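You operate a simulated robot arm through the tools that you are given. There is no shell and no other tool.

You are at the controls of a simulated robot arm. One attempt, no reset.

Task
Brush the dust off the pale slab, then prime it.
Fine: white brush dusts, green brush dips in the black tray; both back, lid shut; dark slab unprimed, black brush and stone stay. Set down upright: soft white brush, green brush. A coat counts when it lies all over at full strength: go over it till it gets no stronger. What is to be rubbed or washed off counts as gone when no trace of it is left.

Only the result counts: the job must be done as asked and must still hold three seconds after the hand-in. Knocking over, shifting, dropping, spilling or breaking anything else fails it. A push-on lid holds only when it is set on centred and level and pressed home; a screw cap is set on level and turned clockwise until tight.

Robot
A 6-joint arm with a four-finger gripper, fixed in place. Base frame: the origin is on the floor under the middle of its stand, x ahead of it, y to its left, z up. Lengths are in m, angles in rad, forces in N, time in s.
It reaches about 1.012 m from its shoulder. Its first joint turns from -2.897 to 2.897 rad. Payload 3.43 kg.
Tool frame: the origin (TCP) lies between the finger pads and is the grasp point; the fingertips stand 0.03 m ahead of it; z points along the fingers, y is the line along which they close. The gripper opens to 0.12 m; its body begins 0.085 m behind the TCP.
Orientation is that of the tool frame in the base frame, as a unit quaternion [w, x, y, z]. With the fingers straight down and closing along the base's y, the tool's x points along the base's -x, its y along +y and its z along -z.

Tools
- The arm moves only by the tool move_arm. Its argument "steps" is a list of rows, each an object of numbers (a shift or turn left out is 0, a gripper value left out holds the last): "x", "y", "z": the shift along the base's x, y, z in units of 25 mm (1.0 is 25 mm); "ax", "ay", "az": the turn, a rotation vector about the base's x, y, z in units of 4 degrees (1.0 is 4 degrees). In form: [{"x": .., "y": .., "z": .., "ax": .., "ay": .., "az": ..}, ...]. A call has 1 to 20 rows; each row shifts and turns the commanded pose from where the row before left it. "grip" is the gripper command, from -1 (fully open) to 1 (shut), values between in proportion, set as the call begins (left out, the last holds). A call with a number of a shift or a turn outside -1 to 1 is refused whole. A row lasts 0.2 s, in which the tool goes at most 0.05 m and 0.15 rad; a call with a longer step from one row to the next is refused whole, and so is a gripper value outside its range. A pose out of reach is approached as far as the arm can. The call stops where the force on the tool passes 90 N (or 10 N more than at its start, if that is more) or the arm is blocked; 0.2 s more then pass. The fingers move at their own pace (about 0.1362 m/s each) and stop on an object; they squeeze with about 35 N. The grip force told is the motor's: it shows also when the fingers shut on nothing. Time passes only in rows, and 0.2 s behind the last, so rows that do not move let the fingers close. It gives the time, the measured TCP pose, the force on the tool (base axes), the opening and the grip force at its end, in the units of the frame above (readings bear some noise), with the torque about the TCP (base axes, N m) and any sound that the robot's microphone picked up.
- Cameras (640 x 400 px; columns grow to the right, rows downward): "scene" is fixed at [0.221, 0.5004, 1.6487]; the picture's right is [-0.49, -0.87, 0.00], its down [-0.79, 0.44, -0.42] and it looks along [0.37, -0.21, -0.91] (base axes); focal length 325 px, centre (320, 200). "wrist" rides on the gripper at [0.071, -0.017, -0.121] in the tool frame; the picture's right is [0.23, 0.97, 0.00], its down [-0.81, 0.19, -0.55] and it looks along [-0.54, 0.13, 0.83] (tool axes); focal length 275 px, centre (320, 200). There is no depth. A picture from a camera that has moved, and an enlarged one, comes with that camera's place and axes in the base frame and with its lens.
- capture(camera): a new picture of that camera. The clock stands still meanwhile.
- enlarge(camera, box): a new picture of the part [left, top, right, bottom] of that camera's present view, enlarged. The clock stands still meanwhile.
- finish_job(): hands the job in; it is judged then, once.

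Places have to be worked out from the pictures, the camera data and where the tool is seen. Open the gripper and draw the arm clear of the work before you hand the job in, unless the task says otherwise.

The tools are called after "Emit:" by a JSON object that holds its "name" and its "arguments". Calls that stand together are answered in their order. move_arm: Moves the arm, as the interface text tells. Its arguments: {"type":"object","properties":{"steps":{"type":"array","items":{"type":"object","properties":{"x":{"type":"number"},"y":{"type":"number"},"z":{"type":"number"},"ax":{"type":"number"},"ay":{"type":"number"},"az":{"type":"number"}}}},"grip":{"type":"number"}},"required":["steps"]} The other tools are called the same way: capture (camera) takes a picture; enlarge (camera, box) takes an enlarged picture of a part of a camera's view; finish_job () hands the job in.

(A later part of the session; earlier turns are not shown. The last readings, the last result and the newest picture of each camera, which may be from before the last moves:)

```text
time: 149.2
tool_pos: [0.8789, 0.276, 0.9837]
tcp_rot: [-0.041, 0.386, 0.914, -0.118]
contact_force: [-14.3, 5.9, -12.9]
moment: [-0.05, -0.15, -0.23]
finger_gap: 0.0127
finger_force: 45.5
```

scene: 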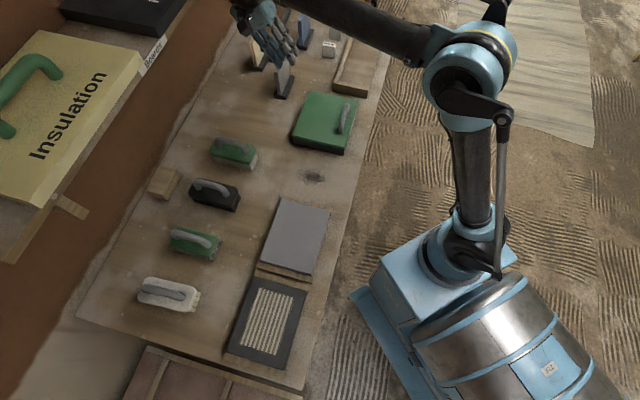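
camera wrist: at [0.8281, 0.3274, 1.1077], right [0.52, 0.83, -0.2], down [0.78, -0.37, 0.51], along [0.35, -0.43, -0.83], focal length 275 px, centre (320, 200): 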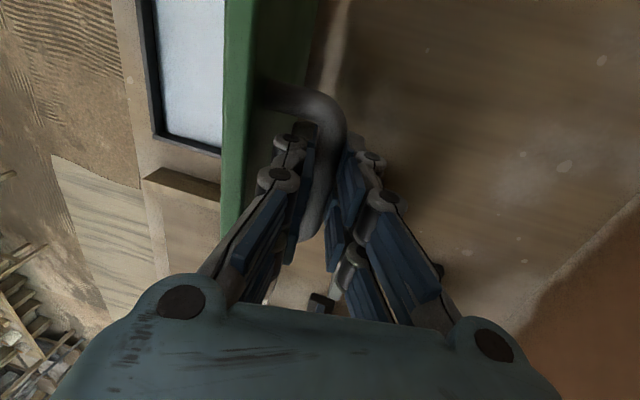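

Emit:
{"name": "move_arm", "arguments": {"steps": [{"x": 0.07, "y": 0.075, "z": -0.07, "ax": -0.15, "ay": 0.15}, {"x": 0.07, "y": 0.075, "z": -0.065, "ax": -0.15, "ay": 0.15}, {"x": 0.07, "y": 0.075, "z": -0.065, "ax": -0.15, "ay": 0.15}, {}]}}

Emit:
{"name": "enlarge", "arguments": {"camera": "scene", "box": [240, 40, 400, 140]}}

Emit:
{"name": "capture", "arguments": {"camera": "wrist"}}

```text
time: 150.2
tool_pos: [0.883, 0.276, 0.9815]
tcp_rot: [-0.049, 0.386, 0.911, -0.138]
contact_force: [-29.9, -30.1, 39.2]
moment: [-1.08, 0.02, 0.21]
finger_gap: 0.013
finger_force: 45.1
```

```text
4.00 times, centred on (320, 90) of scene
camera zoom: at [0.221, 0.5004, 1.6487], right [-0.49, -0.87, 0.0], down [-0.79, 0.44, -0.42], along [0.37, -0.21, -0.91], focal length 1299 px, centre (320, 640)
```

zoom: 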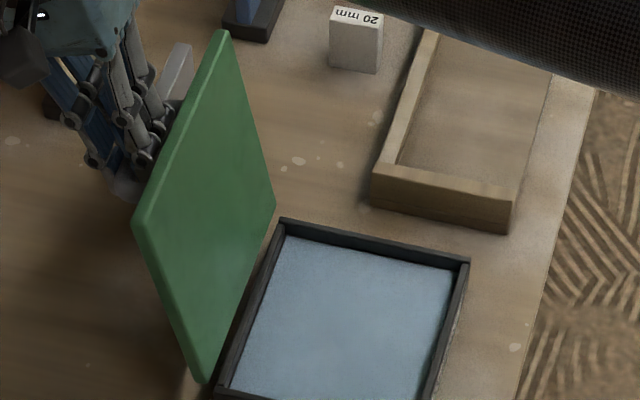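

```text
taken
camera wrist: at [0.8441, 0.3436, 1.1008], right [0.51, 0.81, -0.29], down [0.81, -0.33, 0.49], along [0.3, -0.48, -0.82], focal length 275 px, centre (320, 200)
```

wrist: 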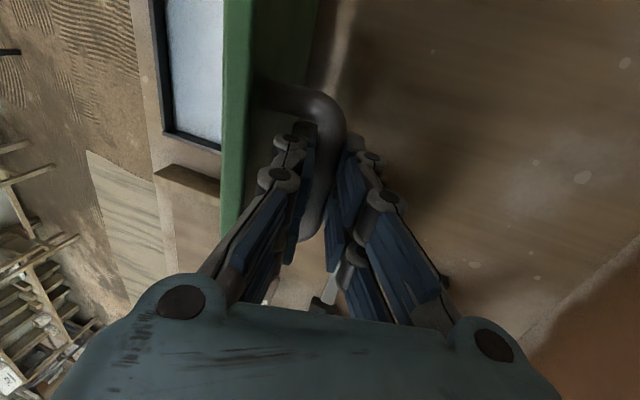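

A firm resistance (~55 N) along the opening direction means the lid has reached its stop, past vertical. I ease back ~1.5 mm and open the fingers slightly to see whether it stays.

Emit:
{"name": "move_arm", "arguments": {"steps": [{"x": -0.04, "y": -0.045, "z": 0.03}, {}]}}

Emit:
{"name": "move_arm", "arguments": {"steps": [{}, {}, {}], "grip": 0.55}}

Emit:
{"name": "enlarge", "arguments": {"camera": "scene", "box": [240, 40, 400, 140]}}

Emit:
{"name": "capture", "arguments": {"camera": "wrist"}}

```text
time: 150.8
tool_pos: [0.8822, 0.278, 0.983]
tcp_rot: [-0.049, 0.385, 0.911, -0.138]
contact_force: [-15.5, -34.5, 42.5]
moment: [-0.48, 0.45, -0.11]
finger_gap: 0.0129
finger_force: 44.8
```

```text
time: 151.6
tool_pos: [0.8836, 0.2795, 0.9791]
tcp_rot: [-0.049, 0.385, 0.911, -0.138]
contact_force: [0.6, 0.3, 0.3]
moment: [-0.02, 0.0, 0.0]
finger_gap: 0.0267
finger_force: 0.0
```

```text
4.00 times, centred on (320, 90) of scene
camera zoom: at [0.221, 0.5004, 1.6487], right [-0.49, -0.87, 0.0], down [-0.79, 0.44, -0.42], along [0.37, -0.21, -0.91], focal length 1299 px, centre (320, 640)
```

zoom: 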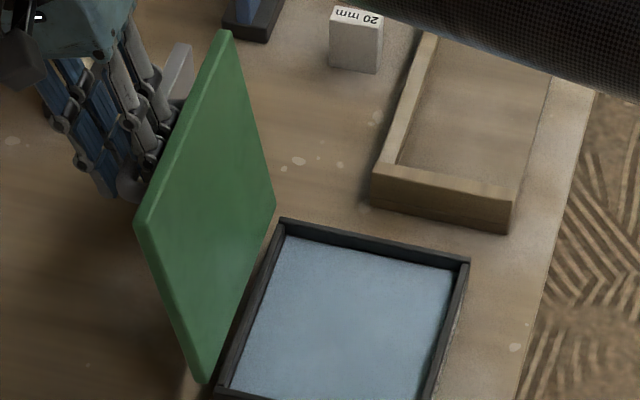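

```text
taken
camera wrist: at [0.846, 0.345, 1.0985], right [0.51, 0.81, -0.29], down [0.81, -0.33, 0.49], along [0.3, -0.48, -0.83], focal length 275 px, centre (320, 200)
```

wrist: 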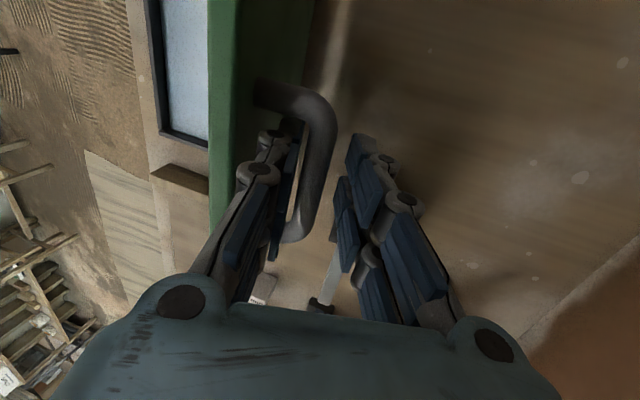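

The lid stays open on its own (zero force). I withdraw straight back along the finger direction.

Emit:
{"name": "move_arm", "arguments": {"steps": [{"x": 0.06, "y": 0.065, "z": 0.3}, {"x": 0.12, "y": 0.13, "z": 0.6}, {"x": 0.12, "y": 0.13, "z": 0.6}, {"x": 0.12, "y": 0.13, "z": 0.6}, {}]}}

Emit:
{"name": "enlarge", "arguments": {"camera": "scene", "box": [240, 40, 400, 140]}}

```text
time: 152.8
tool_pos: [0.8935, 0.2901, 1.0325]
tcp_rot: [-0.049, 0.385, 0.911, -0.138]
contact_force: [0.0, -0.3, -0.3]
moment: [0.01, -0.01, 0.02]
finger_gap: 0.0267
finger_force: 0.1
```

```text
4.00 times, centred on (320, 90) of scene
camera zoom: at [0.221, 0.5004, 1.6487], right [-0.49, -0.87, 0.0], down [-0.79, 0.44, -0.42], along [0.37, -0.21, -0.91], focal length 1299 px, centre (320, 640)
```

zoom: 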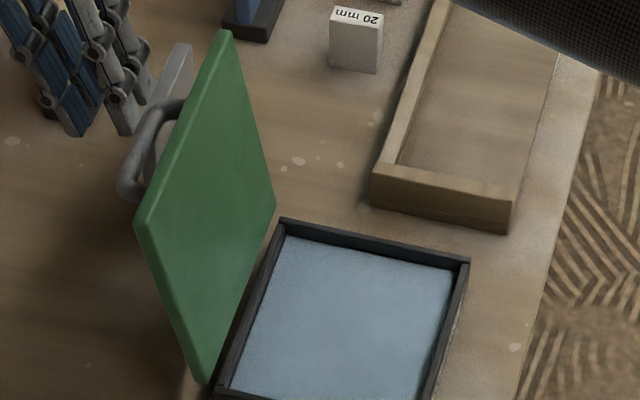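

The lid stays open, leaning past vertical. I raise clear, straighten the tool and look at the green brush position meanwhile.

Emit:
{"name": "move_arm", "arguments": {"steps": [{"z": 0.9}, {"z": 0.9}, {"z": 0.9}, {"ax": 0.75, "ay": -0.75, "y": 0.3}, {"ax": 0.75, "ay": -0.75, "y": 0.3}, {"ax": 0.75, "ay": -0.75, "y": 0.3}, {"ax": 0.75, "ay": -0.75, "y": 0.3}, {}], "grip": -0.2}}

Emit:
{"name": "enlarge", "arguments": {"camera": "scene", "box": [180, 110, 308, 190]}}

```text
time: 154.6
tool_pos: [0.8953, 0.3224, 1.0993]
tcp_rot: [0.006, 0.39, 0.921, 0.0]
contact_force: [-1.3, 0.4, 0.5]
moment: [-0.05, 0.01, 0.0]
finger_gap: 0.072
finger_force: 0.1
```

```text
5.00 times, centred on (244, 150) of scene
camera zoom: at [0.221, 0.5004, 1.6487], right [-0.49, -0.87, 0.0], down [-0.79, 0.44, -0.42], along [0.37, -0.21, -0.91], focal length 1624 px, centre (700, 450)
```

zoom: 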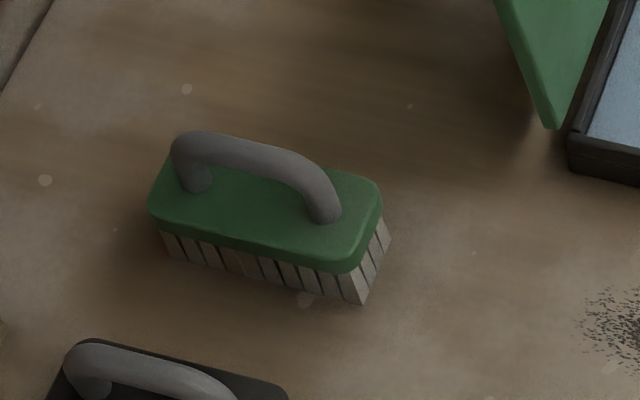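

The green brush is near (0.80, 0.463), long axis at ~47°, with its side bristles intact. I move above it while turning the tool 91° back so the fingers close across its handle.

Emit:
{"name": "move_arm", "arguments": {"steps": [{"x": -0.1, "y": 0.6, "az": 1}, {"x": -0.2, "y": 0.6, "az": 1}, {"x": -0.35, "y": 0.5, "az": 1}, {"x": -0.35, "y": 0.5, "az": 1}, {"x": -0.35, "y": 0.5, "az": 1}, {"x": -0.35, "y": 0.5, "az": 1}, {"x": -0.35, "y": 0.5, "az": 1}, {"x": -0.35, "y": 0.5, "az": 1}, {"x": -0.35, "y": 0.5, "az": 1}, {"x": -0.35, "y": 0.4, "az": 1}, {"x": -0.35, "y": 0.4, "az": 1}, {"x": -0.3, "y": 0.1, "az": 1}]}}

Emit:
{"name": "move_arm", "arguments": {"steps": [{"az": 1}, {"az": 1}, {"az": 1}, {"az": 1}, {"az": 1}, {"az": 1}, {"az": 1}, {"az": 1}, {"az": 1}, {"az": 1}, {"az": 1}, {}]}}

Emit:
{"name": "capture", "arguments": {"camera": "wrist"}}

Emit:
{"name": "capture", "arguments": {"camera": "scene"}}

```text
time: 157.2
tool_pos: [0.7992, 0.4599, 1.0986]
tcp_rot: [0.006, -0.018, 1.0, 0.001]
contact_force: [-0.2, -0.7, -0.3]
moment: [-0.01, 0.04, -0.01]
finger_gap: 0.0718
finger_force: 0.0
```

```text
time: 159.8
tool_pos: [0.7997, 0.4604, 1.0989]
tcp_rot: [0.006, -0.392, 0.92, 0.004]
contact_force: [0.1, -0.2, 0.4]
moment: [-0.02, 0.01, -0.03]
finger_gap: 0.0719
finger_force: 0.1
```

```text
taken
camera wrist: at [0.7618, 0.3959, 1.2192], right [-0.86, 0.51, 0.0], down [0.42, 0.71, 0.56], along [0.29, 0.49, -0.83], focal length 275 px, centre (320, 200)
```

wrist: 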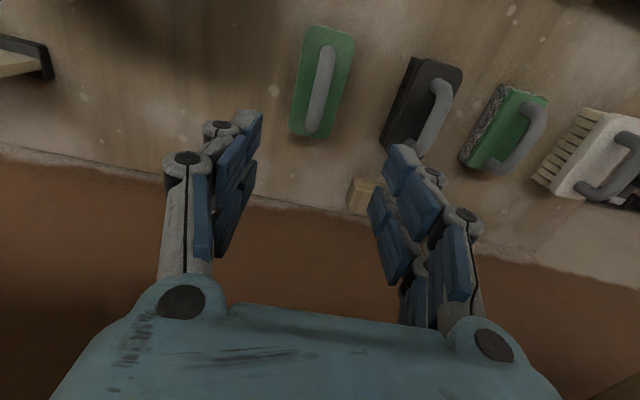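

```text
taken
```

scene: 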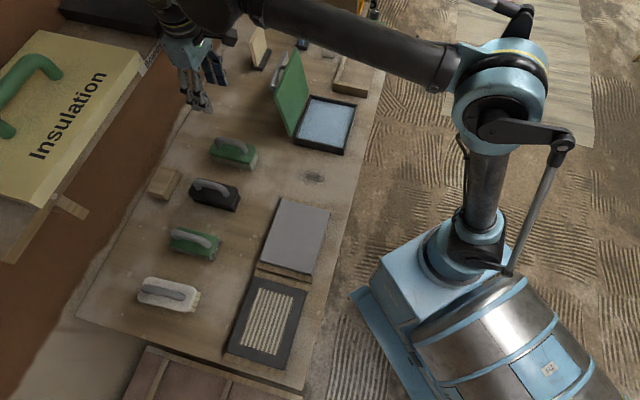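

Emit:
{"name": "enlarge", "arguments": {"camera": "wrist", "box": [240, 10, 400, 150]}}

Emit:
{"name": "enlarge", "arguments": {"camera": "scene", "box": [180, 110, 308, 190]}}

```text
2.86 times, centred on (320, 80) of wrist
camera zoom: at [0.7618, 0.3959, 1.2192], right [-0.86, 0.51, 0.0], down [0.42, 0.71, 0.56], along [0.29, 0.49, -0.83], focal length 786 px, centre (320, 543)
```

zoom: 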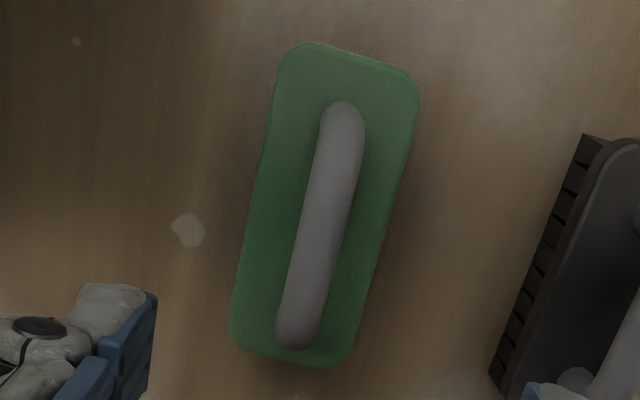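

```text
5.00 times, centred on (244, 150) of scene
camera zoom: at [0.221, 0.5004, 1.6487], right [-0.49, -0.87, 0.0], down [-0.79, 0.44, -0.42], along [0.37, -0.21, -0.91], focal length 1624 px, centre (700, 450)
```

zoom: 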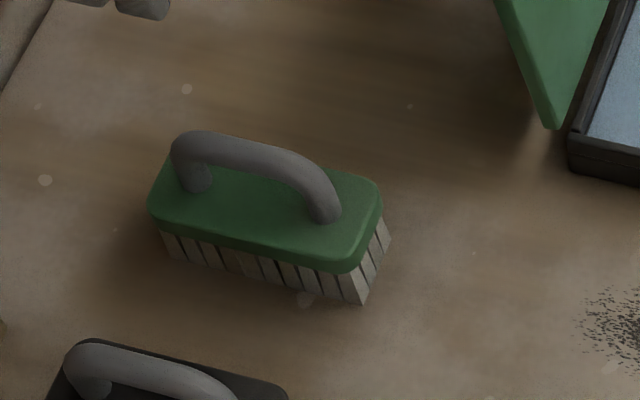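

The green brush's centre is (0.802, 0.464) with its handle at ~47.5°. I align and descend in stages with the fingers around the handle.

Emit:
{"name": "move_arm", "arguments": {"steps": [{"x": 0.09, "y": 0.12, "az": 0.3, "z": -0.5}, {"z": -0.9}, {"z": -0.9}, {"z": -0.9}, {"z": -0.9}, {"z": -0.9}, {"z": -0.9}, {}], "grip": -0.2}}

Emit:
{"name": "capture", "arguments": {"camera": "wrist"}}

```text
time: 161.6
tool_pos: [0.8014, 0.4632, 0.9519]
tcp_rot: [0.005, -0.401, 0.916, 0.004]
contact_force: [-0.8, -0.1, 0.7]
moment: [0.02, 0.03, -0.01]
finger_gap: 0.0721
finger_force: 0.1
```

```text
taken
camera wrist: at [0.7649, 0.3984, 1.0714], right [-0.87, 0.49, 0.0], down [0.41, 0.72, 0.56], along [0.28, 0.49, -0.83], focal length 275 px, centre (320, 200)
```

wrist: 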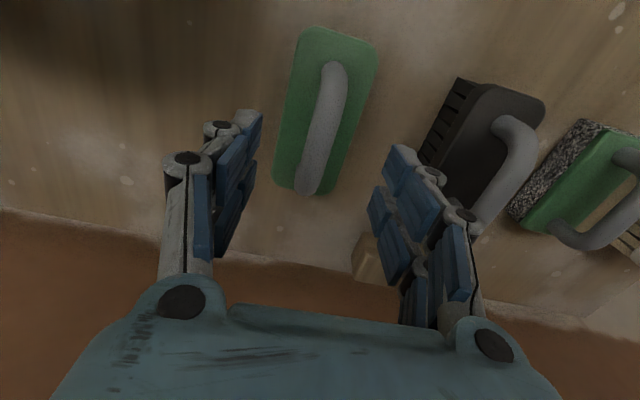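

Emit:
{"name": "move_arm", "arguments": {"steps": [{}, {"z": -0.8}, {"z": -0.8}, {"z": -0.5}, {}], "grip": 0.15}}

Emit:
{"name": "capture", "arguments": {"camera": "wrist"}}

```text
time: 162.8
tool_pos: [0.8009, 0.4637, 0.9006]
tcp_rot: [0.004, -0.401, 0.916, 0.005]
contact_force: [-1.0, 0.8, 0.2]
moment: [0.02, -0.01, 0.04]
finger_gap: 0.0508
finger_force: 0.1
```

```text
taken
camera wrist: at [0.7644, 0.3989, 1.0194], right [-0.87, 0.49, 0.0], down [0.41, 0.72, 0.56], along [0.28, 0.49, -0.83], focal length 275 px, centre (320, 200)
```

wrist: 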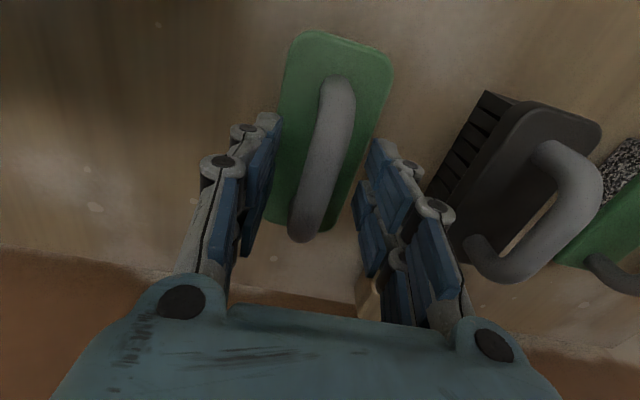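

Emit:
{"name": "move_arm", "arguments": {"steps": [{"z": -0.3}, {"z": -0.12}, {}]}}

Emit:
{"name": "move_arm", "arguments": {"steps": [{"z": -0.06}, {}]}}

Emit:
{"name": "move_arm", "arguments": {"steps": [{"z": -0.05}, {}]}}

```text
time: 163.6
tool_pos: [0.8014, 0.4632, 0.8898]
tcp_rot: [0.005, -0.401, 0.916, 0.005]
contact_force: [0.6, -0.9, 0.3]
moment: [0.01, -0.03, 0.0]
finger_gap: 0.0509
finger_force: 0.1
```

```text
time: 164.2
tool_pos: [0.8012, 0.464, 0.8874]
tcp_rot: [0.005, -0.401, 0.916, 0.003]
contact_force: [0.4, -0.4, 0.6]
moment: [0.04, 0.02, 0.02]
finger_gap: 0.0512
finger_force: 0.1
```

```text
time: 164.8
tool_pos: [0.8015, 0.4638, 0.8874]
tcp_rot: [0.004, -0.402, 0.916, 0.004]
contact_force: [0.8, 0.8, 9.0]
moment: [-0.1, -0.02, -0.02]
finger_gap: 0.0519
finger_force: 0.1
```

The tips touch the back lightly (9 N). I raise under a millimetre, close on the handle and note the grip pose for putting it back.

Emit:
{"name": "move_arm", "arguments": {"steps": [{"z": 0.035}, {}]}}

Emit:
{"name": "move_arm", "arguments": {"steps": [{}, {}, {}, {}], "grip": 1}}

Emit:
{"name": "capture", "arguments": {"camera": "wrist"}}

```text
time: 165.4
tool_pos: [0.8011, 0.4631, 0.8868]
tcp_rot: [0.005, -0.401, 0.916, 0.004]
contact_force: [0.6, 0.9, 1.2]
moment: [-0.02, 0.02, -0.03]
finger_gap: 0.0509
finger_force: 0.0
```

```text
time: 166.4
tool_pos: [0.8025, 0.4635, 0.8885]
tcp_rot: [0.005, -0.401, 0.916, 0.004]
contact_force: [-0.5, -0.6, 1.6]
moment: [0.04, -0.01, -0.04]
finger_gap: 0.0157
finger_force: 35.0
```

```text
taken
camera wrist: at [0.7647, 0.3982, 1.0069], right [-0.87, 0.49, 0.0], down [0.41, 0.72, 0.56], along [0.28, 0.49, -0.83], focal length 275 px, centre (320, 200)
```

wrist: 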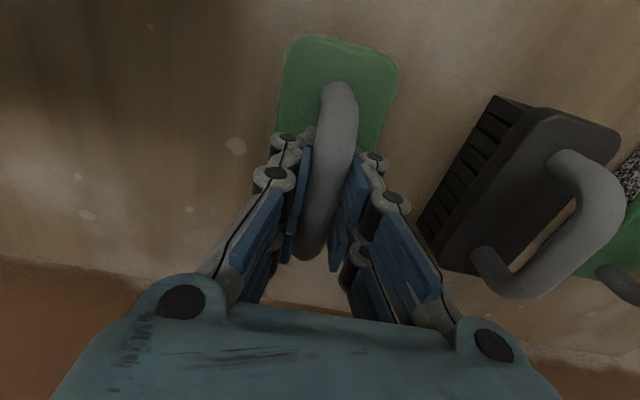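

Gripped (gap 0.0157) at (0.802, 0.4635, 0.8875), yaw 47.3°: the put-back pose. I lift the green brush and view the open tray to measure its interior.

Emit:
{"name": "move_arm", "arguments": {"steps": [{"z": 0.4}, {"z": 0.8}, {"z": 0.9}, {"z": 0.9}, {"z": 0.9}, {"z": 0.9}, {"z": 0.9}, {"z": 0.9}, {}]}}

Emit:
{"name": "enlarge", "arguments": {"camera": "scene", "box": [264, 60, 392, 160]}}

Emit:
{"name": "capture", "arguments": {"camera": "wrist"}}

```text
time: 168.4
tool_pos: [0.8018, 0.4631, 1.0526]
tcp_rot: [0.005, -0.402, 0.916, 0.004]
contact_force: [-0.7, 0.5, -1.3]
moment: [0.01, -0.03, 0.02]
finger_gap: 0.016
finger_force: 34.8
```

```text
4.00 times, centred on (328, 110) of scene
camera zoom: at [0.221, 0.5004, 1.6487], right [-0.49, -0.87, 0.0], down [-0.79, 0.44, -0.42], along [0.37, -0.21, -0.91], focal length 1299 px, centre (288, 560)
```

zoom: 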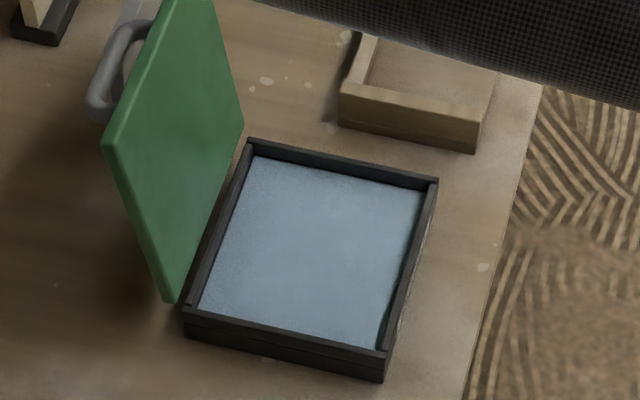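

```text
taken
camera wrist: at [0.7641, 0.3984, 1.1721], right [-0.87, 0.49, 0.0], down [0.41, 0.72, 0.56], along [0.28, 0.49, -0.83], focal length 275 px, centre (320, 200)
```

wrist: 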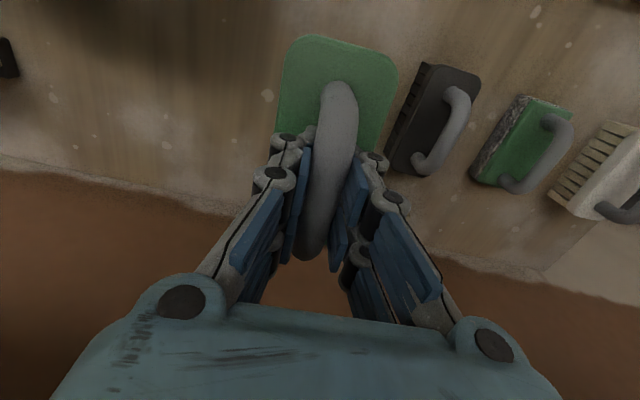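

The tray's interior centre is about (0.777, 0.164), turned ~44.7°, with the open lid behind it. I go around the lid: first toward the robot, then sideways over the tray, staying high.

Emit:
{"name": "move_arm", "arguments": {"steps": [{"x": -0.4, "y": -0.4}, {"x": -0.815, "y": -0.815}, {"x": -0.815, "y": -0.815}, {"x": -0.815, "y": -0.815}, {"x": -0.815, "y": -0.815}, {"x": -0.815, "y": -0.815}, {"x": -0.815, "y": -0.815}, {"x": -0.815, "y": -0.815}, {"x": -0.4, "y": -0.4, "az": -0.3}, {"az": -0.3}, {"x": 0.4, "y": -0.4}, {"x": 0.79, "y": -0.79}, {"x": 0.79, "y": -0.79}, {"x": 0.79, "y": -0.79}, {"x": 0.79, "y": -0.79}, {"x": 0.79, "y": -0.79}, {"x": 0.79, "y": -0.79}, {"x": 0.4, "y": -0.4}, {}]}}

Emit:
{"name": "capture", "arguments": {"camera": "wrist"}}

Emit:
{"name": "enlarge", "arguments": {"camera": "scene", "box": [264, 60, 392, 160]}}

```text
time: 172.4
tool_pos: [0.7798, 0.1616, 1.0512]
tcp_rot: [0.005, -0.382, 0.924, 0.003]
contact_force: [0.9, 0.3, -1.7]
moment: [-0.02, -0.01, -0.01]
finger_gap: 0.0158
finger_force: 34.8
```

```text
taken
camera wrist: at [0.7394, 0.0993, 1.1707], right [-0.85, 0.53, 0.0], down [0.44, 0.7, 0.56], along [0.3, 0.48, -0.83], focal length 275 px, centre (320, 200)
```

wrist: 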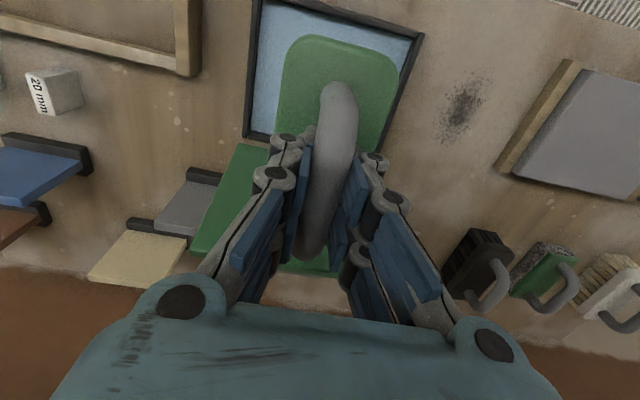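

```text
4.00 times, centred on (328, 110) of scene
camera zoom: at [0.221, 0.5004, 1.6487], right [-0.49, -0.87, 0.0], down [-0.79, 0.44, -0.42], along [0.37, -0.21, -0.91], focal length 1299 px, centre (288, 560)
```

zoom: 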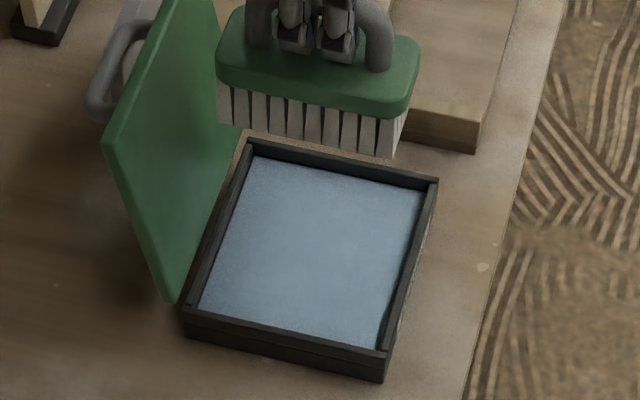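

The brush hangs centred over the tray, clear of the lid. I lower until the bristle tips are just above the rim and check alignment.

Emit:
{"name": "move_arm", "arguments": {"steps": [{"z": -0.9}, {"z": -0.9}, {"z": -0.9}, {"z": -0.9}, {"z": -0.7}, {}]}}

Emit:
{"name": "enlarge", "arguments": {"camera": "wrist", "box": [200, 0, 460, 162]}}

Emit:
{"name": "enlarge", "arguments": {"camera": "scene", "box": [264, 60, 392, 160]}}

```text
time: 173.8
tool_pos: [0.7782, 0.1625, 0.9449]
tcp_rot: [0.006, -0.382, 0.924, 0.005]
contact_force: [-0.4, 0.3, -1.6]
moment: [0.0, 0.0, 0.02]
finger_gap: 0.0156
finger_force: 34.7
```

```text
2.46 times, centred on (330, 81) of wrist
camera zoom: at [0.7384, 0.0996, 1.0637], right [-0.85, 0.53, 0.0], down [0.44, 0.7, 0.56], along [0.3, 0.48, -0.83], focal length 678 px, centre (295, 493)
```

zoom: 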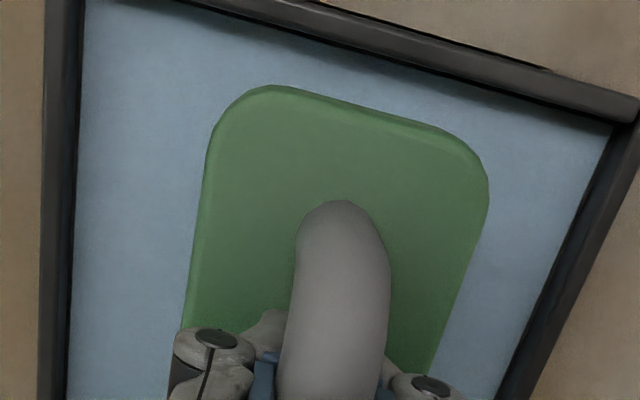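

```text
4.00 times, centred on (328, 110) of scene
camera zoom: at [0.221, 0.5004, 1.6487], right [-0.49, -0.87, 0.0], down [-0.79, 0.44, -0.42], along [0.37, -0.21, -0.91], focal length 1299 px, centre (288, 560)
```

zoom: 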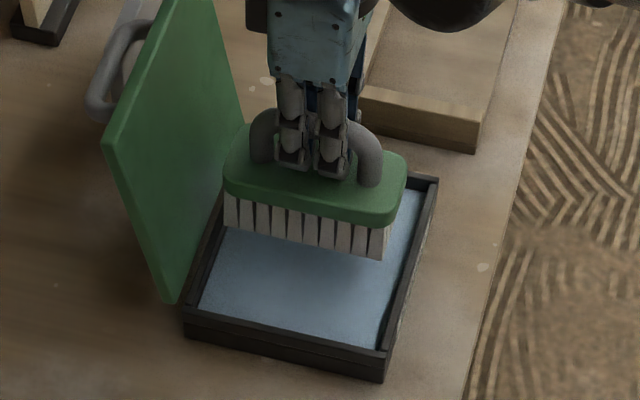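

Alignment is good (6–9 mm clearance at the ends). I shift 1.5 mm toward the robot and lower into the primer, feeling for the tray floor.

Emit:
{"name": "move_arm", "arguments": {"steps": [{"x": -0.04, "y": -0.04, "z": -0.4}, {"z": -0.4}, {"z": -0.3}, {"z": -0.2}, {}]}}

Emit:
{"name": "enlarge", "arguments": {"camera": "scene", "box": [264, 60, 392, 160]}}

```text
time: 175.0
tool_pos: [0.776, 0.1612, 0.9122]
tcp_rot: [0.004, -0.382, 0.924, 0.004]
contact_force: [-0.7, 0.4, -2.2]
moment: [-0.01, 0.01, 0.03]
finger_gap: 0.0158
finger_force: 35.3
```

```text
4.00 times, centred on (328, 110) of scene
camera zoom: at [0.221, 0.5004, 1.6487], right [-0.49, -0.87, 0.0], down [-0.79, 0.44, -0.42], along [0.37, -0.21, -0.91], focal length 1299 px, centre (288, 560)
```

zoom: 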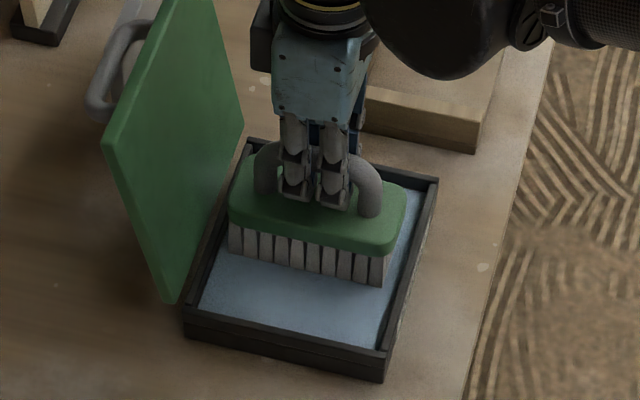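

Emit:
{"name": "move_arm", "arguments": {"steps": [{"z": -0.12}, {"z": -0.12}, {}]}}

Emit:
{"name": "move_arm", "arguments": {"steps": [{"z": -0.12}, {}]}}

Emit:
{"name": "enlarge", "arguments": {"camera": "scene", "box": [264, 60, 392, 160]}}

```text
time: 175.8
tool_pos: [0.7764, 0.1609, 0.9066]
tcp_rot: [0.006, -0.382, 0.924, 0.004]
contact_force: [2.6, -1.0, 26.3]
moment: [-0.04, 0.03, 0.0]
finger_gap: 0.0154
finger_force: 34.9
```

```text
time: 176.4
tool_pos: [0.7759, 0.1604, 0.905]
tcp_rot: [0.007, -0.381, 0.924, 0.004]
contact_force: [13.5, -0.1, 86.2]
moment: [-0.58, 0.55, 0.02]
finger_gap: 0.0156
finger_force: 35.0
```

```text
4.00 times, centred on (328, 110) of scene
camera zoom: at [0.221, 0.5004, 1.6487], right [-0.49, -0.87, 0.0], down [-0.79, 0.44, -0.42], along [0.37, -0.21, -0.91], focal length 1299 px, centre (288, 560)
```

zoom: 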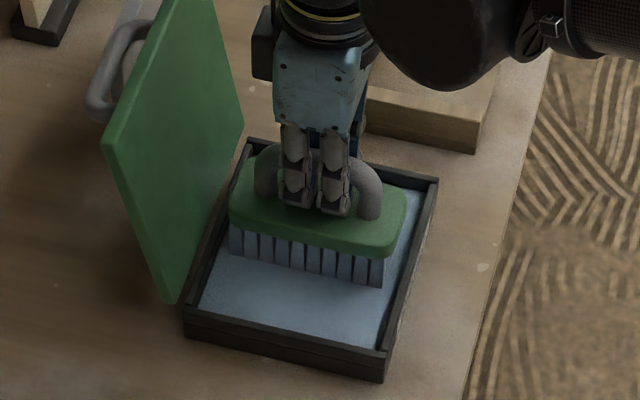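

The bristles touched the primer pad and have turned blue: they're loaded. I lift straight up.

Emit:
{"name": "move_arm", "arguments": {"steps": [{"z": 0.2}, {"z": 0.3}, {"z": 0.5}, {"z": 0.6}, {"z": 0.6}, {}]}}

Emit:
{"name": "enlarge", "arguments": {"camera": "scene", "box": [264, 60, 392, 160]}}

Emit:
{"name": "capture", "arguments": {"camera": "wrist"}}

```text
time: 177.8
tool_pos: [0.7779, 0.1605, 0.9576]
tcp_rot: [0.005, -0.382, 0.924, 0.004]
contact_force: [0.0, -0.5, -2.4]
moment: [0.01, 0.03, 0.03]
finger_gap: 0.0156
finger_force: 34.5
```

```text
4.00 times, centred on (328, 110) of scene
camera zoom: at [0.221, 0.5004, 1.6487], right [-0.49, -0.87, 0.0], down [-0.79, 0.44, -0.42], along [0.37, -0.21, -0.91], focal length 1299 px, centre (288, 560)
```

zoom: 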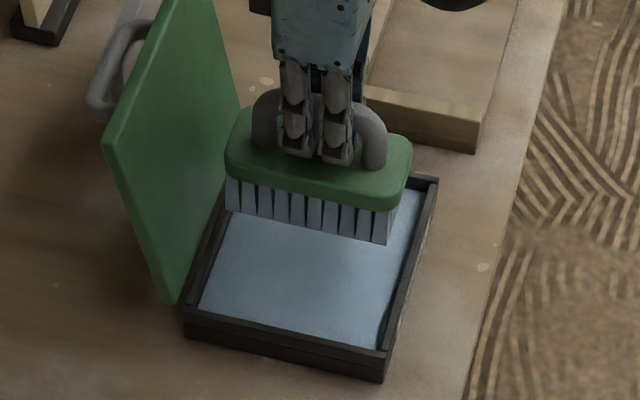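

```text
taken
camera wrist: at [0.737, 0.0976, 1.0779], right [-0.85, 0.53, 0.0], down [0.44, 0.7, 0.56], along [0.3, 0.48, -0.83], focal length 275 px, centre (320, 200)
```

wrist: 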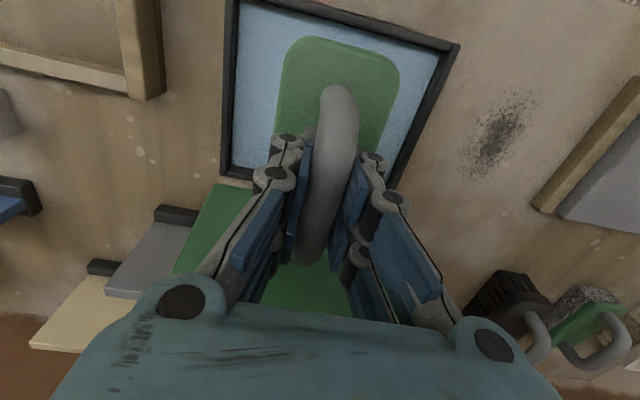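

The brush is loaded and nothing is dripping. I carry it over to the lid-side end of the pale slab.

Emit:
{"name": "move_arm", "arguments": {"steps": [{"z": 0.4, "x": -0.3, "y": 0.27}, {"z": 0.3, "x": -0.81, "y": 0.723}, {"x": -0.81, "y": 0.723}, {"x": -0.81, "y": 0.723}, {"x": -0.81, "y": 0.723}, {"x": -0.81, "y": 0.723}, {"x": -0.81, "y": 0.723}, {"x": -0.81, "y": 0.723}, {"x": -0.81, "y": 0.723}, {"x": -0.81, "y": 0.723}, {"x": -0.81, "y": 0.723, "az": 0.15}, {"x": -0.81, "y": 0.723, "az": 0.15}, {"x": -0.5, "y": 0.45}, {}]}}

Emit:
{"name": "enlarge", "arguments": {"camera": "wrist", "box": [180, 0, 460, 175]}}

Emit:
{"name": "enlarge", "arguments": {"camera": "scene", "box": [220, 170, 380, 270]}}

```text
time: 180.8
tool_pos: [0.5345, 0.3784, 0.9774]
tcp_rot: [0.005, -0.392, 0.92, 0.005]
contact_force: [-0.1, 0.5, -2.3]
moment: [-0.03, 0.0, -0.04]
finger_gap: 0.0156
finger_force: 34.6
```

```text
2.29 times, centred on (320, 88) of wrist
camera zoom: at [0.4966, 0.314, 1.0966], right [-0.86, 0.51, 0.0], down [0.42, 0.71, 0.56], along [0.29, 0.49, -0.83], focal length 629 px, centre (320, 457)
```

zoom: 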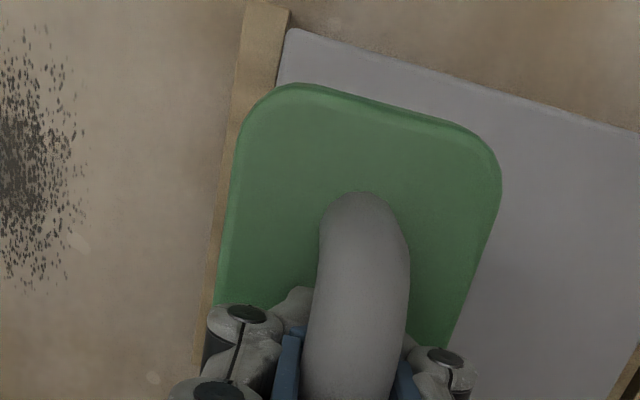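

```text
4.00 times, centred on (300, 220) of scene
camera zoom: at [0.221, 0.5004, 1.6487], right [-0.49, -0.87, 0.0], down [-0.79, 0.44, -0.42], along [0.37, -0.21, -0.91], focal length 1299 px, centre (400, 120)
```

zoom: 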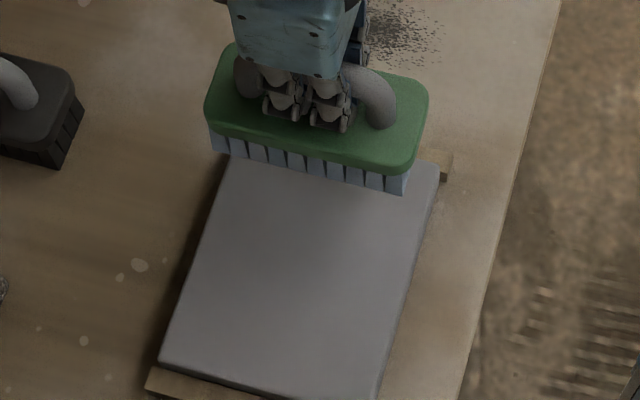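

The brush is at the slab's lid-side end. I shift 3 mm inward so it doesn't overhang onto the wooden stop, and lower until light contact.

Emit:
{"name": "move_arm", "arguments": {"steps": [{"x": -0.09, "y": 0.083, "z": -0.7}, {"z": -0.7}, {"z": -0.5}, {}]}}

Emit:
{"name": "move_arm", "arguments": {"steps": [{"z": -0.1}, {}]}}

```text
time: 181.8
tool_pos: [0.5327, 0.379, 0.9292]
tcp_rot: [0.006, -0.391, 0.92, 0.004]
contact_force: [0.9, 1.0, -1.3]
moment: [0.0, 0.02, 0.01]
finger_gap: 0.0156
finger_force: 35.2
```

```text
time: 182.4
tool_pos: [0.5334, 0.3797, 0.9262]
tcp_rot: [0.005, -0.391, 0.92, 0.004]
contact_force: [0.4, -0.2, -2.5]
moment: [0.03, -0.03, -0.01]
finger_gap: 0.0155
finger_force: 35.1
```

Emit:
{"name": "move_arm", "arguments": {"steps": [{"z": -0.06}, {}]}}

Emit:
{"name": "move_arm", "arguments": {"steps": [{"z": -0.04}, {}]}}

```text
time: 183.0
tool_pos: [0.5338, 0.3796, 0.9258]
tcp_rot: [0.005, -0.391, 0.92, 0.004]
contact_force: [0.3, -0.2, -1.7]
moment: [0.0, 0.02, -0.02]
finger_gap: 0.0158
finger_force: 35.0
```

```text
time: 183.6
tool_pos: [0.5337, 0.3804, 0.9239]
tcp_rot: [0.005, -0.392, 0.92, 0.004]
contact_force: [-0.2, 0.2, -2.2]
moment: [0.0, 0.02, 0.05]
finger_gap: 0.0158
finger_force: 35.3
```

Emit:
{"name": "move_arm", "arguments": {"steps": [{"z": -0.04}, {}]}}

Emit:
{"name": "move_arm", "arguments": {"steps": [{"z": -0.03}, {}]}}

```text
time: 184.2
tool_pos: [0.5324, 0.3793, 0.9221]
tcp_rot: [0.005, -0.391, 0.92, 0.004]
contact_force: [0.9, -0.8, -1.7]
moment: [-0.01, -0.01, -0.02]
finger_gap: 0.0158
finger_force: 35.2
```

```text
time: 184.8
tool_pos: [0.5335, 0.3798, 0.9213]
tcp_rot: [0.005, -0.391, 0.92, 0.004]
contact_force: [-0.2, -0.1, -1.8]
moment: [0.02, 0.02, 0.01]
finger_gap: 0.0157
finger_force: 34.6
```

Emit:
{"name": "move_arm", "arguments": {"steps": [{"z": -0.03}, {}]}}

Emit:
{"name": "move_arm", "arguments": {"steps": [{"z": -0.02}, {}]}}

```text
time: 185.4
tool_pos: [0.533, 0.3788, 0.9206]
tcp_rot: [0.005, -0.392, 0.92, 0.005]
contact_force: [0.4, -0.7, -1.6]
moment: [0.01, 0.02, 0.04]
finger_gap: 0.0155
finger_force: 35.2
```

```text
time: 186.0
tool_pos: [0.5314, 0.3802, 0.9198]
tcp_rot: [0.004, -0.392, 0.92, 0.004]
contact_force: [0.3, -0.6, -2.0]
moment: [-0.01, -0.01, -0.03]
finger_gap: 0.0155
finger_force: 35.0
```

Emit:
{"name": "move_arm", "arguments": {"steps": [{"z": -0.03}, {}]}}

Emit:
{"name": "move_arm", "arguments": {"steps": [{"z": -0.02}, {}]}}

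Emit:
{"name": "enlarge", "arguments": {"camera": "scene", "box": [220, 170, 380, 270]}}

```text
time: 186.6
tool_pos: [0.5327, 0.3793, 0.9199]
tcp_rot: [0.005, -0.391, 0.92, 0.005]
contact_force: [-0.8, 0.8, -1.0]
moment: [0.01, -0.01, 0.03]
finger_gap: 0.0156
finger_force: 35.3
```

```text
time: 187.2
tool_pos: [0.5326, 0.3784, 0.9181]
tcp_rot: [0.005, -0.392, 0.92, 0.004]
contact_force: [0.5, 0.6, -0.9]
moment: [-0.03, 0.02, -0.02]
finger_gap: 0.0154
finger_force: 35.1
```

```text
4.00 times, centred on (300, 220) of scene
camera zoom: at [0.221, 0.5004, 1.6487], right [-0.49, -0.87, 0.0], down [-0.79, 0.44, -0.42], along [0.37, -0.21, -0.91], focal length 1299 px, centre (400, 120)
```

zoom: 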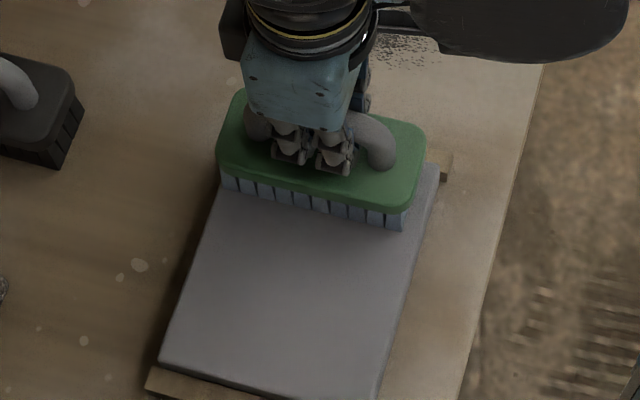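

Emit:
{"name": "move_arm", "arguments": {"steps": [{"z": -0.03}, {}]}}

Emit:
{"name": "move_arm", "arguments": {"steps": [{"z": -0.02}, {}]}}

```text
time: 187.8
tool_pos: [0.5335, 0.3804, 0.9193]
tcp_rot: [0.006, -0.391, 0.92, 0.005]
contact_force: [5.9, 3.7, 26.7]
moment: [-0.74, 0.68, 0.05]
finger_gap: 0.0157
finger_force: 34.8
```

```text
time: 188.4
tool_pos: [0.5321, 0.38, 0.9194]
tcp_rot: [0.006, -0.392, 0.92, 0.005]
contact_force: [10.4, 2.8, 51.2]
moment: [-0.3, 0.32, 0.04]
finger_gap: 0.0157
finger_force: 35.5
```

Contact is made (a bit strong, so I ease up), and I stroke back and forth along the handle direction at this end.

Emit:
{"name": "move_arm", "arguments": {"steps": [{"z": 0.03}, {"x": -0.174, "y": -0.18}, {"x": -0.174, "y": -0.18}, {"x": -0.174, "y": -0.18}, {"x": -0.174, "y": -0.18}, {}]}}

Emit:
{"name": "move_arm", "arguments": {"steps": [{"x": 0.174, "y": 0.18}, {"x": 0.174, "y": 0.18}, {"x": 0.174, "y": 0.18}, {"x": 0.174, "y": 0.18}, {"x": 0.174, "y": 0.18}, {"x": 0.174, "y": 0.18}, {"x": 0.174, "y": 0.18}, {}]}}

Emit:
{"name": "enlarge", "arguments": {"camera": "scene", "box": [220, 170, 380, 270]}}

Emit:
{"name": "enlarge", "arguments": {"camera": "wrist", "box": [180, 0, 460, 175]}}

```text
time: 189.8
tool_pos: [0.5145, 0.3615, 0.919]
tcp_rot: [0.005, -0.392, 0.92, 0.004]
contact_force: [1.0, 0.7, 6.4]
moment: [-0.18, 0.18, -0.02]
finger_gap: 0.0155
finger_force: 35.1
```

```text
time: 191.6
tool_pos: [0.5456, 0.3937, 0.9195]
tcp_rot: [0.005, -0.392, 0.92, 0.004]
contact_force: [-0.2, -0.3, -1.8]
moment: [-0.02, 0.01, 0.04]
finger_gap: 0.0157
finger_force: 35.6
```

```text
4.00 times, centred on (300, 220) of scene
camera zoom: at [0.221, 0.5004, 1.6487], right [-0.49, -0.87, 0.0], down [-0.79, 0.44, -0.42], along [0.37, -0.21, -0.91], focal length 1299 px, centre (400, 120)
```

zoom: 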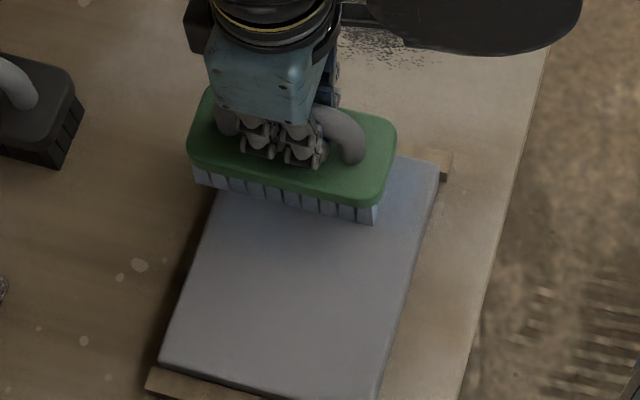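

```text
2.29 times, centred on (320, 88) of wrist
camera zoom: at [0.5073, 0.3299, 1.0385], right [-0.86, 0.51, 0.0], down [0.42, 0.71, 0.56], along [0.29, 0.49, -0.83], focal length 629 px, centre (320, 457)
```

zoom: 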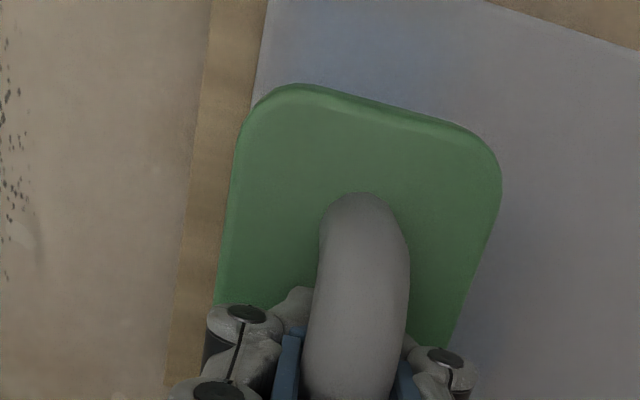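

A faint blue tint appears where I stroked. Contact was lost at the end, so I lower about 1 mm and repeat the strokes here.

Emit:
{"name": "move_arm", "arguments": {"steps": [{"z": -0.04}, {}]}}

```text
time: 192.2
tool_pos: [0.5455, 0.3943, 0.9177]
tcp_rot: [0.005, -0.392, 0.92, 0.004]
contact_force: [1.4, 4.5, 15.1]
moment: [-0.51, 0.52, -0.1]
finger_gap: 0.0154
finger_force: 35.0
```

Emit:
{"name": "move_arm", "arguments": {"steps": [{"x": -0.174, "y": -0.18}, {"x": -0.174, "y": -0.18}, {"x": -0.174, "y": -0.18}, {"x": -0.174, "y": -0.18}, {"x": -0.174, "y": -0.18}, {"x": -0.174, "y": -0.18}, {"x": -0.174, "y": -0.18}]}}

Emit:
{"name": "move_arm", "arguments": {"steps": [{"x": 0.174, "y": 0.18}, {"x": 0.174, "y": 0.18}, {"x": 0.174, "y": 0.18}, {"x": 0.174, "y": 0.18}, {"x": 0.174, "y": 0.18}, {"x": 0.174, "y": 0.18}, {"x": 0.174, "y": 0.18}]}}

Emit:
{"name": "enlarge", "arguments": {"camera": "wrist", "box": [180, 0, 460, 175]}}

```text
time: 193.8
tool_pos: [0.5163, 0.3631, 0.9183]
tcp_rot: [0.006, -0.392, 0.92, 0.004]
contact_force: [13.8, 12.2, 51.8]
moment: [-0.25, 0.19, 0.0]
finger_gap: 0.0158
finger_force: 34.9
```

```text
time: 195.4
tool_pos: [0.5455, 0.393, 0.9178]
tcp_rot: [0.005, -0.39, 0.921, 0.004]
contact_force: [-12.6, -11.9, 50.1]
moment: [-0.56, 0.52, 0.01]
finger_gap: 0.0159
finger_force: 34.7
```

```text
2.29 times, centred on (320, 88) of wrist
camera zoom: at [0.507, 0.3285, 1.0376], right [-0.86, 0.51, 0.0], down [0.42, 0.71, 0.56], along [0.29, 0.49, -0.83], focal length 629 px, centre (320, 457)
```

zoom: 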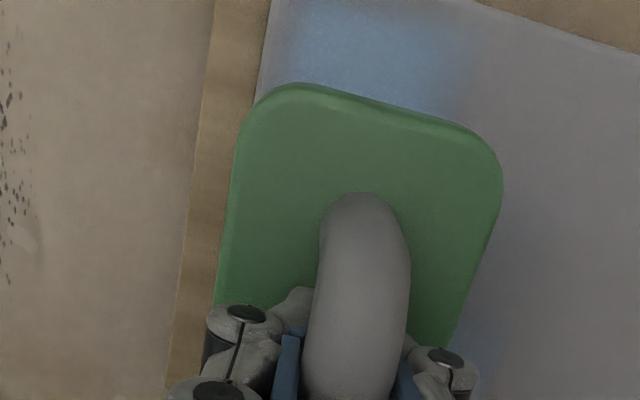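

The tint is clearly building up. I ease the pressure a little and do further passes here.

Emit:
{"name": "move_arm", "arguments": {"steps": [{"z": 0.02, "x": 0.06, "y": -0.06}, {"x": -0.174, "y": -0.18}, {"x": -0.174, "y": -0.18}, {"x": -0.174, "y": -0.18}, {"x": -0.174, "y": -0.18}, {"x": -0.174, "y": -0.18}, {"x": -0.174, "y": -0.18}, {"x": -0.174, "y": -0.18}, {"x": -0.1, "y": -0.1}, {"x": 0.1, "y": 0.1}, {"x": 0.174, "y": 0.18}, {"x": 0.174, "y": 0.18}, {"x": 0.174, "y": 0.18}, {"x": 0.174, "y": 0.18}, {"x": 0.174, "y": 0.18}, {"x": 0.174, "y": 0.18}, {"x": 0.174, "y": 0.18}]}}

Emit:
{"name": "move_arm", "arguments": {"steps": [{"x": -0.174, "y": -0.18}, {"x": -0.174, "y": -0.18}, {"x": -0.174, "y": -0.18}, {"x": -0.174, "y": -0.18}, {"x": -0.174, "y": -0.18}, {"x": -0.174, "y": -0.18}, {"x": -0.174, "y": -0.18}]}}

Emit:
{"name": "enlarge", "arguments": {"camera": "scene", "box": [220, 170, 380, 270]}}

Emit:
{"name": "enlarge", "arguments": {"camera": "wrist", "box": [180, 0, 460, 175]}}

```text
time: 199.0
tool_pos: [0.5466, 0.392, 0.9196]
tcp_rot: [0.006, -0.391, 0.921, 0.004]
contact_force: [-3.7, -3.9, 15.0]
moment: [-0.37, 0.31, -0.03]
finger_gap: 0.0157
finger_force: 35.2
```

```text
time: 200.6
tool_pos: [0.517, 0.3602, 0.9178]
tcp_rot: [0.005, -0.391, 0.92, 0.004]
contact_force: [7.2, 9.3, 35.5]
moment: [0.0, 0.05, 0.0]
finger_gap: 0.0158
finger_force: 34.6
```

```text
4.00 times, centred on (300, 220) of scene
camera zoom: at [0.221, 0.5004, 1.6487], right [-0.49, -0.87, 0.0], down [-0.79, 0.44, -0.42], along [0.37, -0.21, -0.91], focal length 1299 px, centre (400, 120)
```

zoom: 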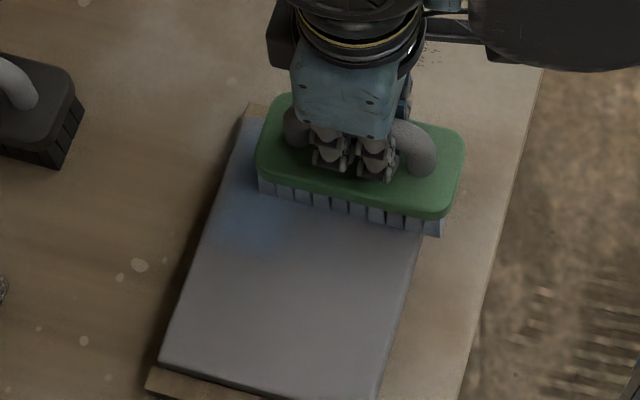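

```text
2.29 times, centred on (320, 88) of wrist
camera zoom: at [0.4787, 0.2958, 1.0378], right [-0.86, 0.51, 0.0], down [0.42, 0.71, 0.56], along [0.29, 0.49, -0.83], focal length 629 px, centre (320, 457)
```

zoom: 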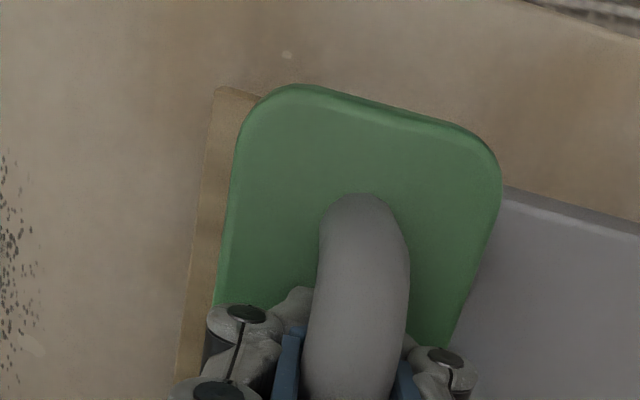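

I lift and step aside along the slab to see the coat so far.

Emit:
{"name": "move_arm", "arguments": {"steps": [{"z": 0.4}, {"z": 0.6}, {"x": -0.7, "y": 0.7, "z": 0.3}, {"x": -0.7, "y": 0.7}, {"x": -0.7, "y": 0.7}, {"x": -0.7, "y": 0.7}, {}]}}

Emit:
{"name": "enlarge", "arguments": {"camera": "scene", "box": [220, 170, 380, 270]}}

Emit:
{"name": "enlarge", "arguments": {"camera": "wrist", "box": [60, 0, 380, 200]}}

```text
time: 202.2
tool_pos: [0.4474, 0.4299, 0.9484]
tcp_rot: [0.005, -0.391, 0.92, 0.003]
contact_force: [-1.1, -0.9, -1.8]
moment: [-0.03, 0.01, 0.0]
finger_gap: 0.0155
finger_force: 34.8
```

```text
4.00 times, centred on (300, 220) of scene
camera zoom: at [0.221, 0.5004, 1.6487], right [-0.49, -0.87, 0.0], down [-0.79, 0.44, -0.42], along [0.37, -0.21, -0.91], focal length 1299 px, centre (400, 120)
```

zoom: 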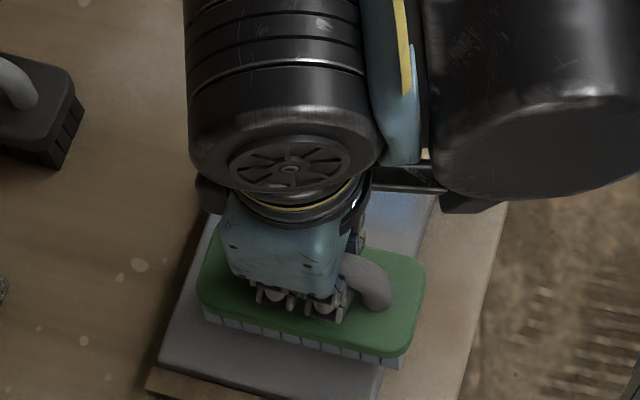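

```text
2.00 times, centred on (220, 100) of wrist
camera zoom: at [0.4082, 0.3656, 1.0675], right [-0.86, 0.51, 0.0], down [0.42, 0.71, 0.56], along [0.29, 0.49, -0.83], focal length 551 px, centre (520, 400)
```

zoom: 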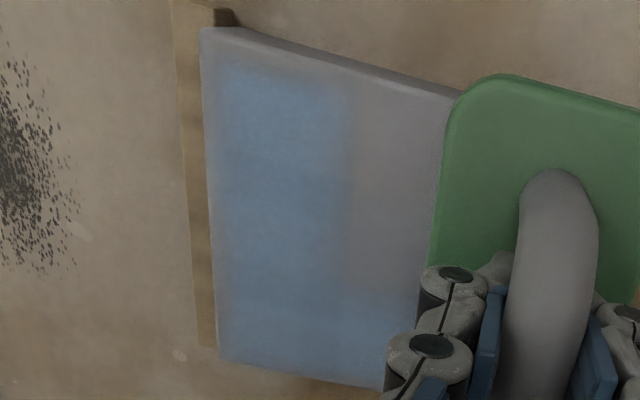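

The coat builds nicely as a blue strip but needs to reach right out to the edges. I work on at the present station (s≈+0.037) next, lowering to contact.

Emit:
{"name": "move_arm", "arguments": {"steps": [{"z": -0.6}, {"z": -0.45}, {}]}}

Emit:
{"name": "move_arm", "arguments": {"steps": [{"z": -0.06}, {}]}}

```text
time: 203.0
tool_pos: [0.4472, 0.429, 0.9222]
tcp_rot: [0.005, -0.392, 0.92, 0.005]
contact_force: [0.1, 0.6, -1.9]
moment: [0.0, 0.02, 0.01]
finger_gap: 0.0155
finger_force: 35.3
```

```text
time: 203.6
tool_pos: [0.4478, 0.4303, 0.9219]
tcp_rot: [0.005, -0.391, 0.92, 0.004]
contact_force: [0.0, 0.4, -2.2]
moment: [0.01, -0.01, 0.01]
finger_gap: 0.0156
finger_force: 34.7
```

Emit:
{"name": "move_arm", "arguments": {"steps": [{"z": -0.06}, {}]}}

Emit:
{"name": "move_arm", "arguments": {"steps": [{"z": -0.04}, {}]}}

```text
time: 204.2
tool_pos: [0.4469, 0.4305, 0.9201]
tcp_rot: [0.005, -0.392, 0.92, 0.005]
contact_force: [-0.2, 0.3, -2.4]
moment: [0.0, 0.03, 0.0]
finger_gap: 0.016
finger_force: 35.7
```

```text
time: 204.8
tool_pos: [0.4468, 0.431, 0.9192]
tcp_rot: [0.005, -0.392, 0.92, 0.003]
contact_force: [0.7, -0.6, -2.1]
moment: [0.03, -0.01, 0.0]
finger_gap: 0.0157
finger_force: 35.1
```

Emit:
{"name": "move_arm", "arguments": {"steps": [{"z": -0.06}, {}]}}

Emit:
{"name": "move_arm", "arguments": {"steps": [{"z": -0.03}, {}]}}

```text
time: 205.4
tool_pos: [0.4464, 0.4308, 0.9196]
tcp_rot: [0.005, -0.392, 0.92, 0.004]
contact_force: [0.5, 2.9, 5.5]
moment: [-0.13, 0.16, -0.02]
finger_gap: 0.0157
finger_force: 35.0
```

```text
time: 206.0
tool_pos: [0.4461, 0.4306, 0.9185]
tcp_rot: [0.006, -0.392, 0.92, 0.005]
contact_force: [4.9, 2.2, 31.8]
moment: [-0.74, 0.67, 0.02]
finger_gap: 0.0154
finger_force: 35.0
```

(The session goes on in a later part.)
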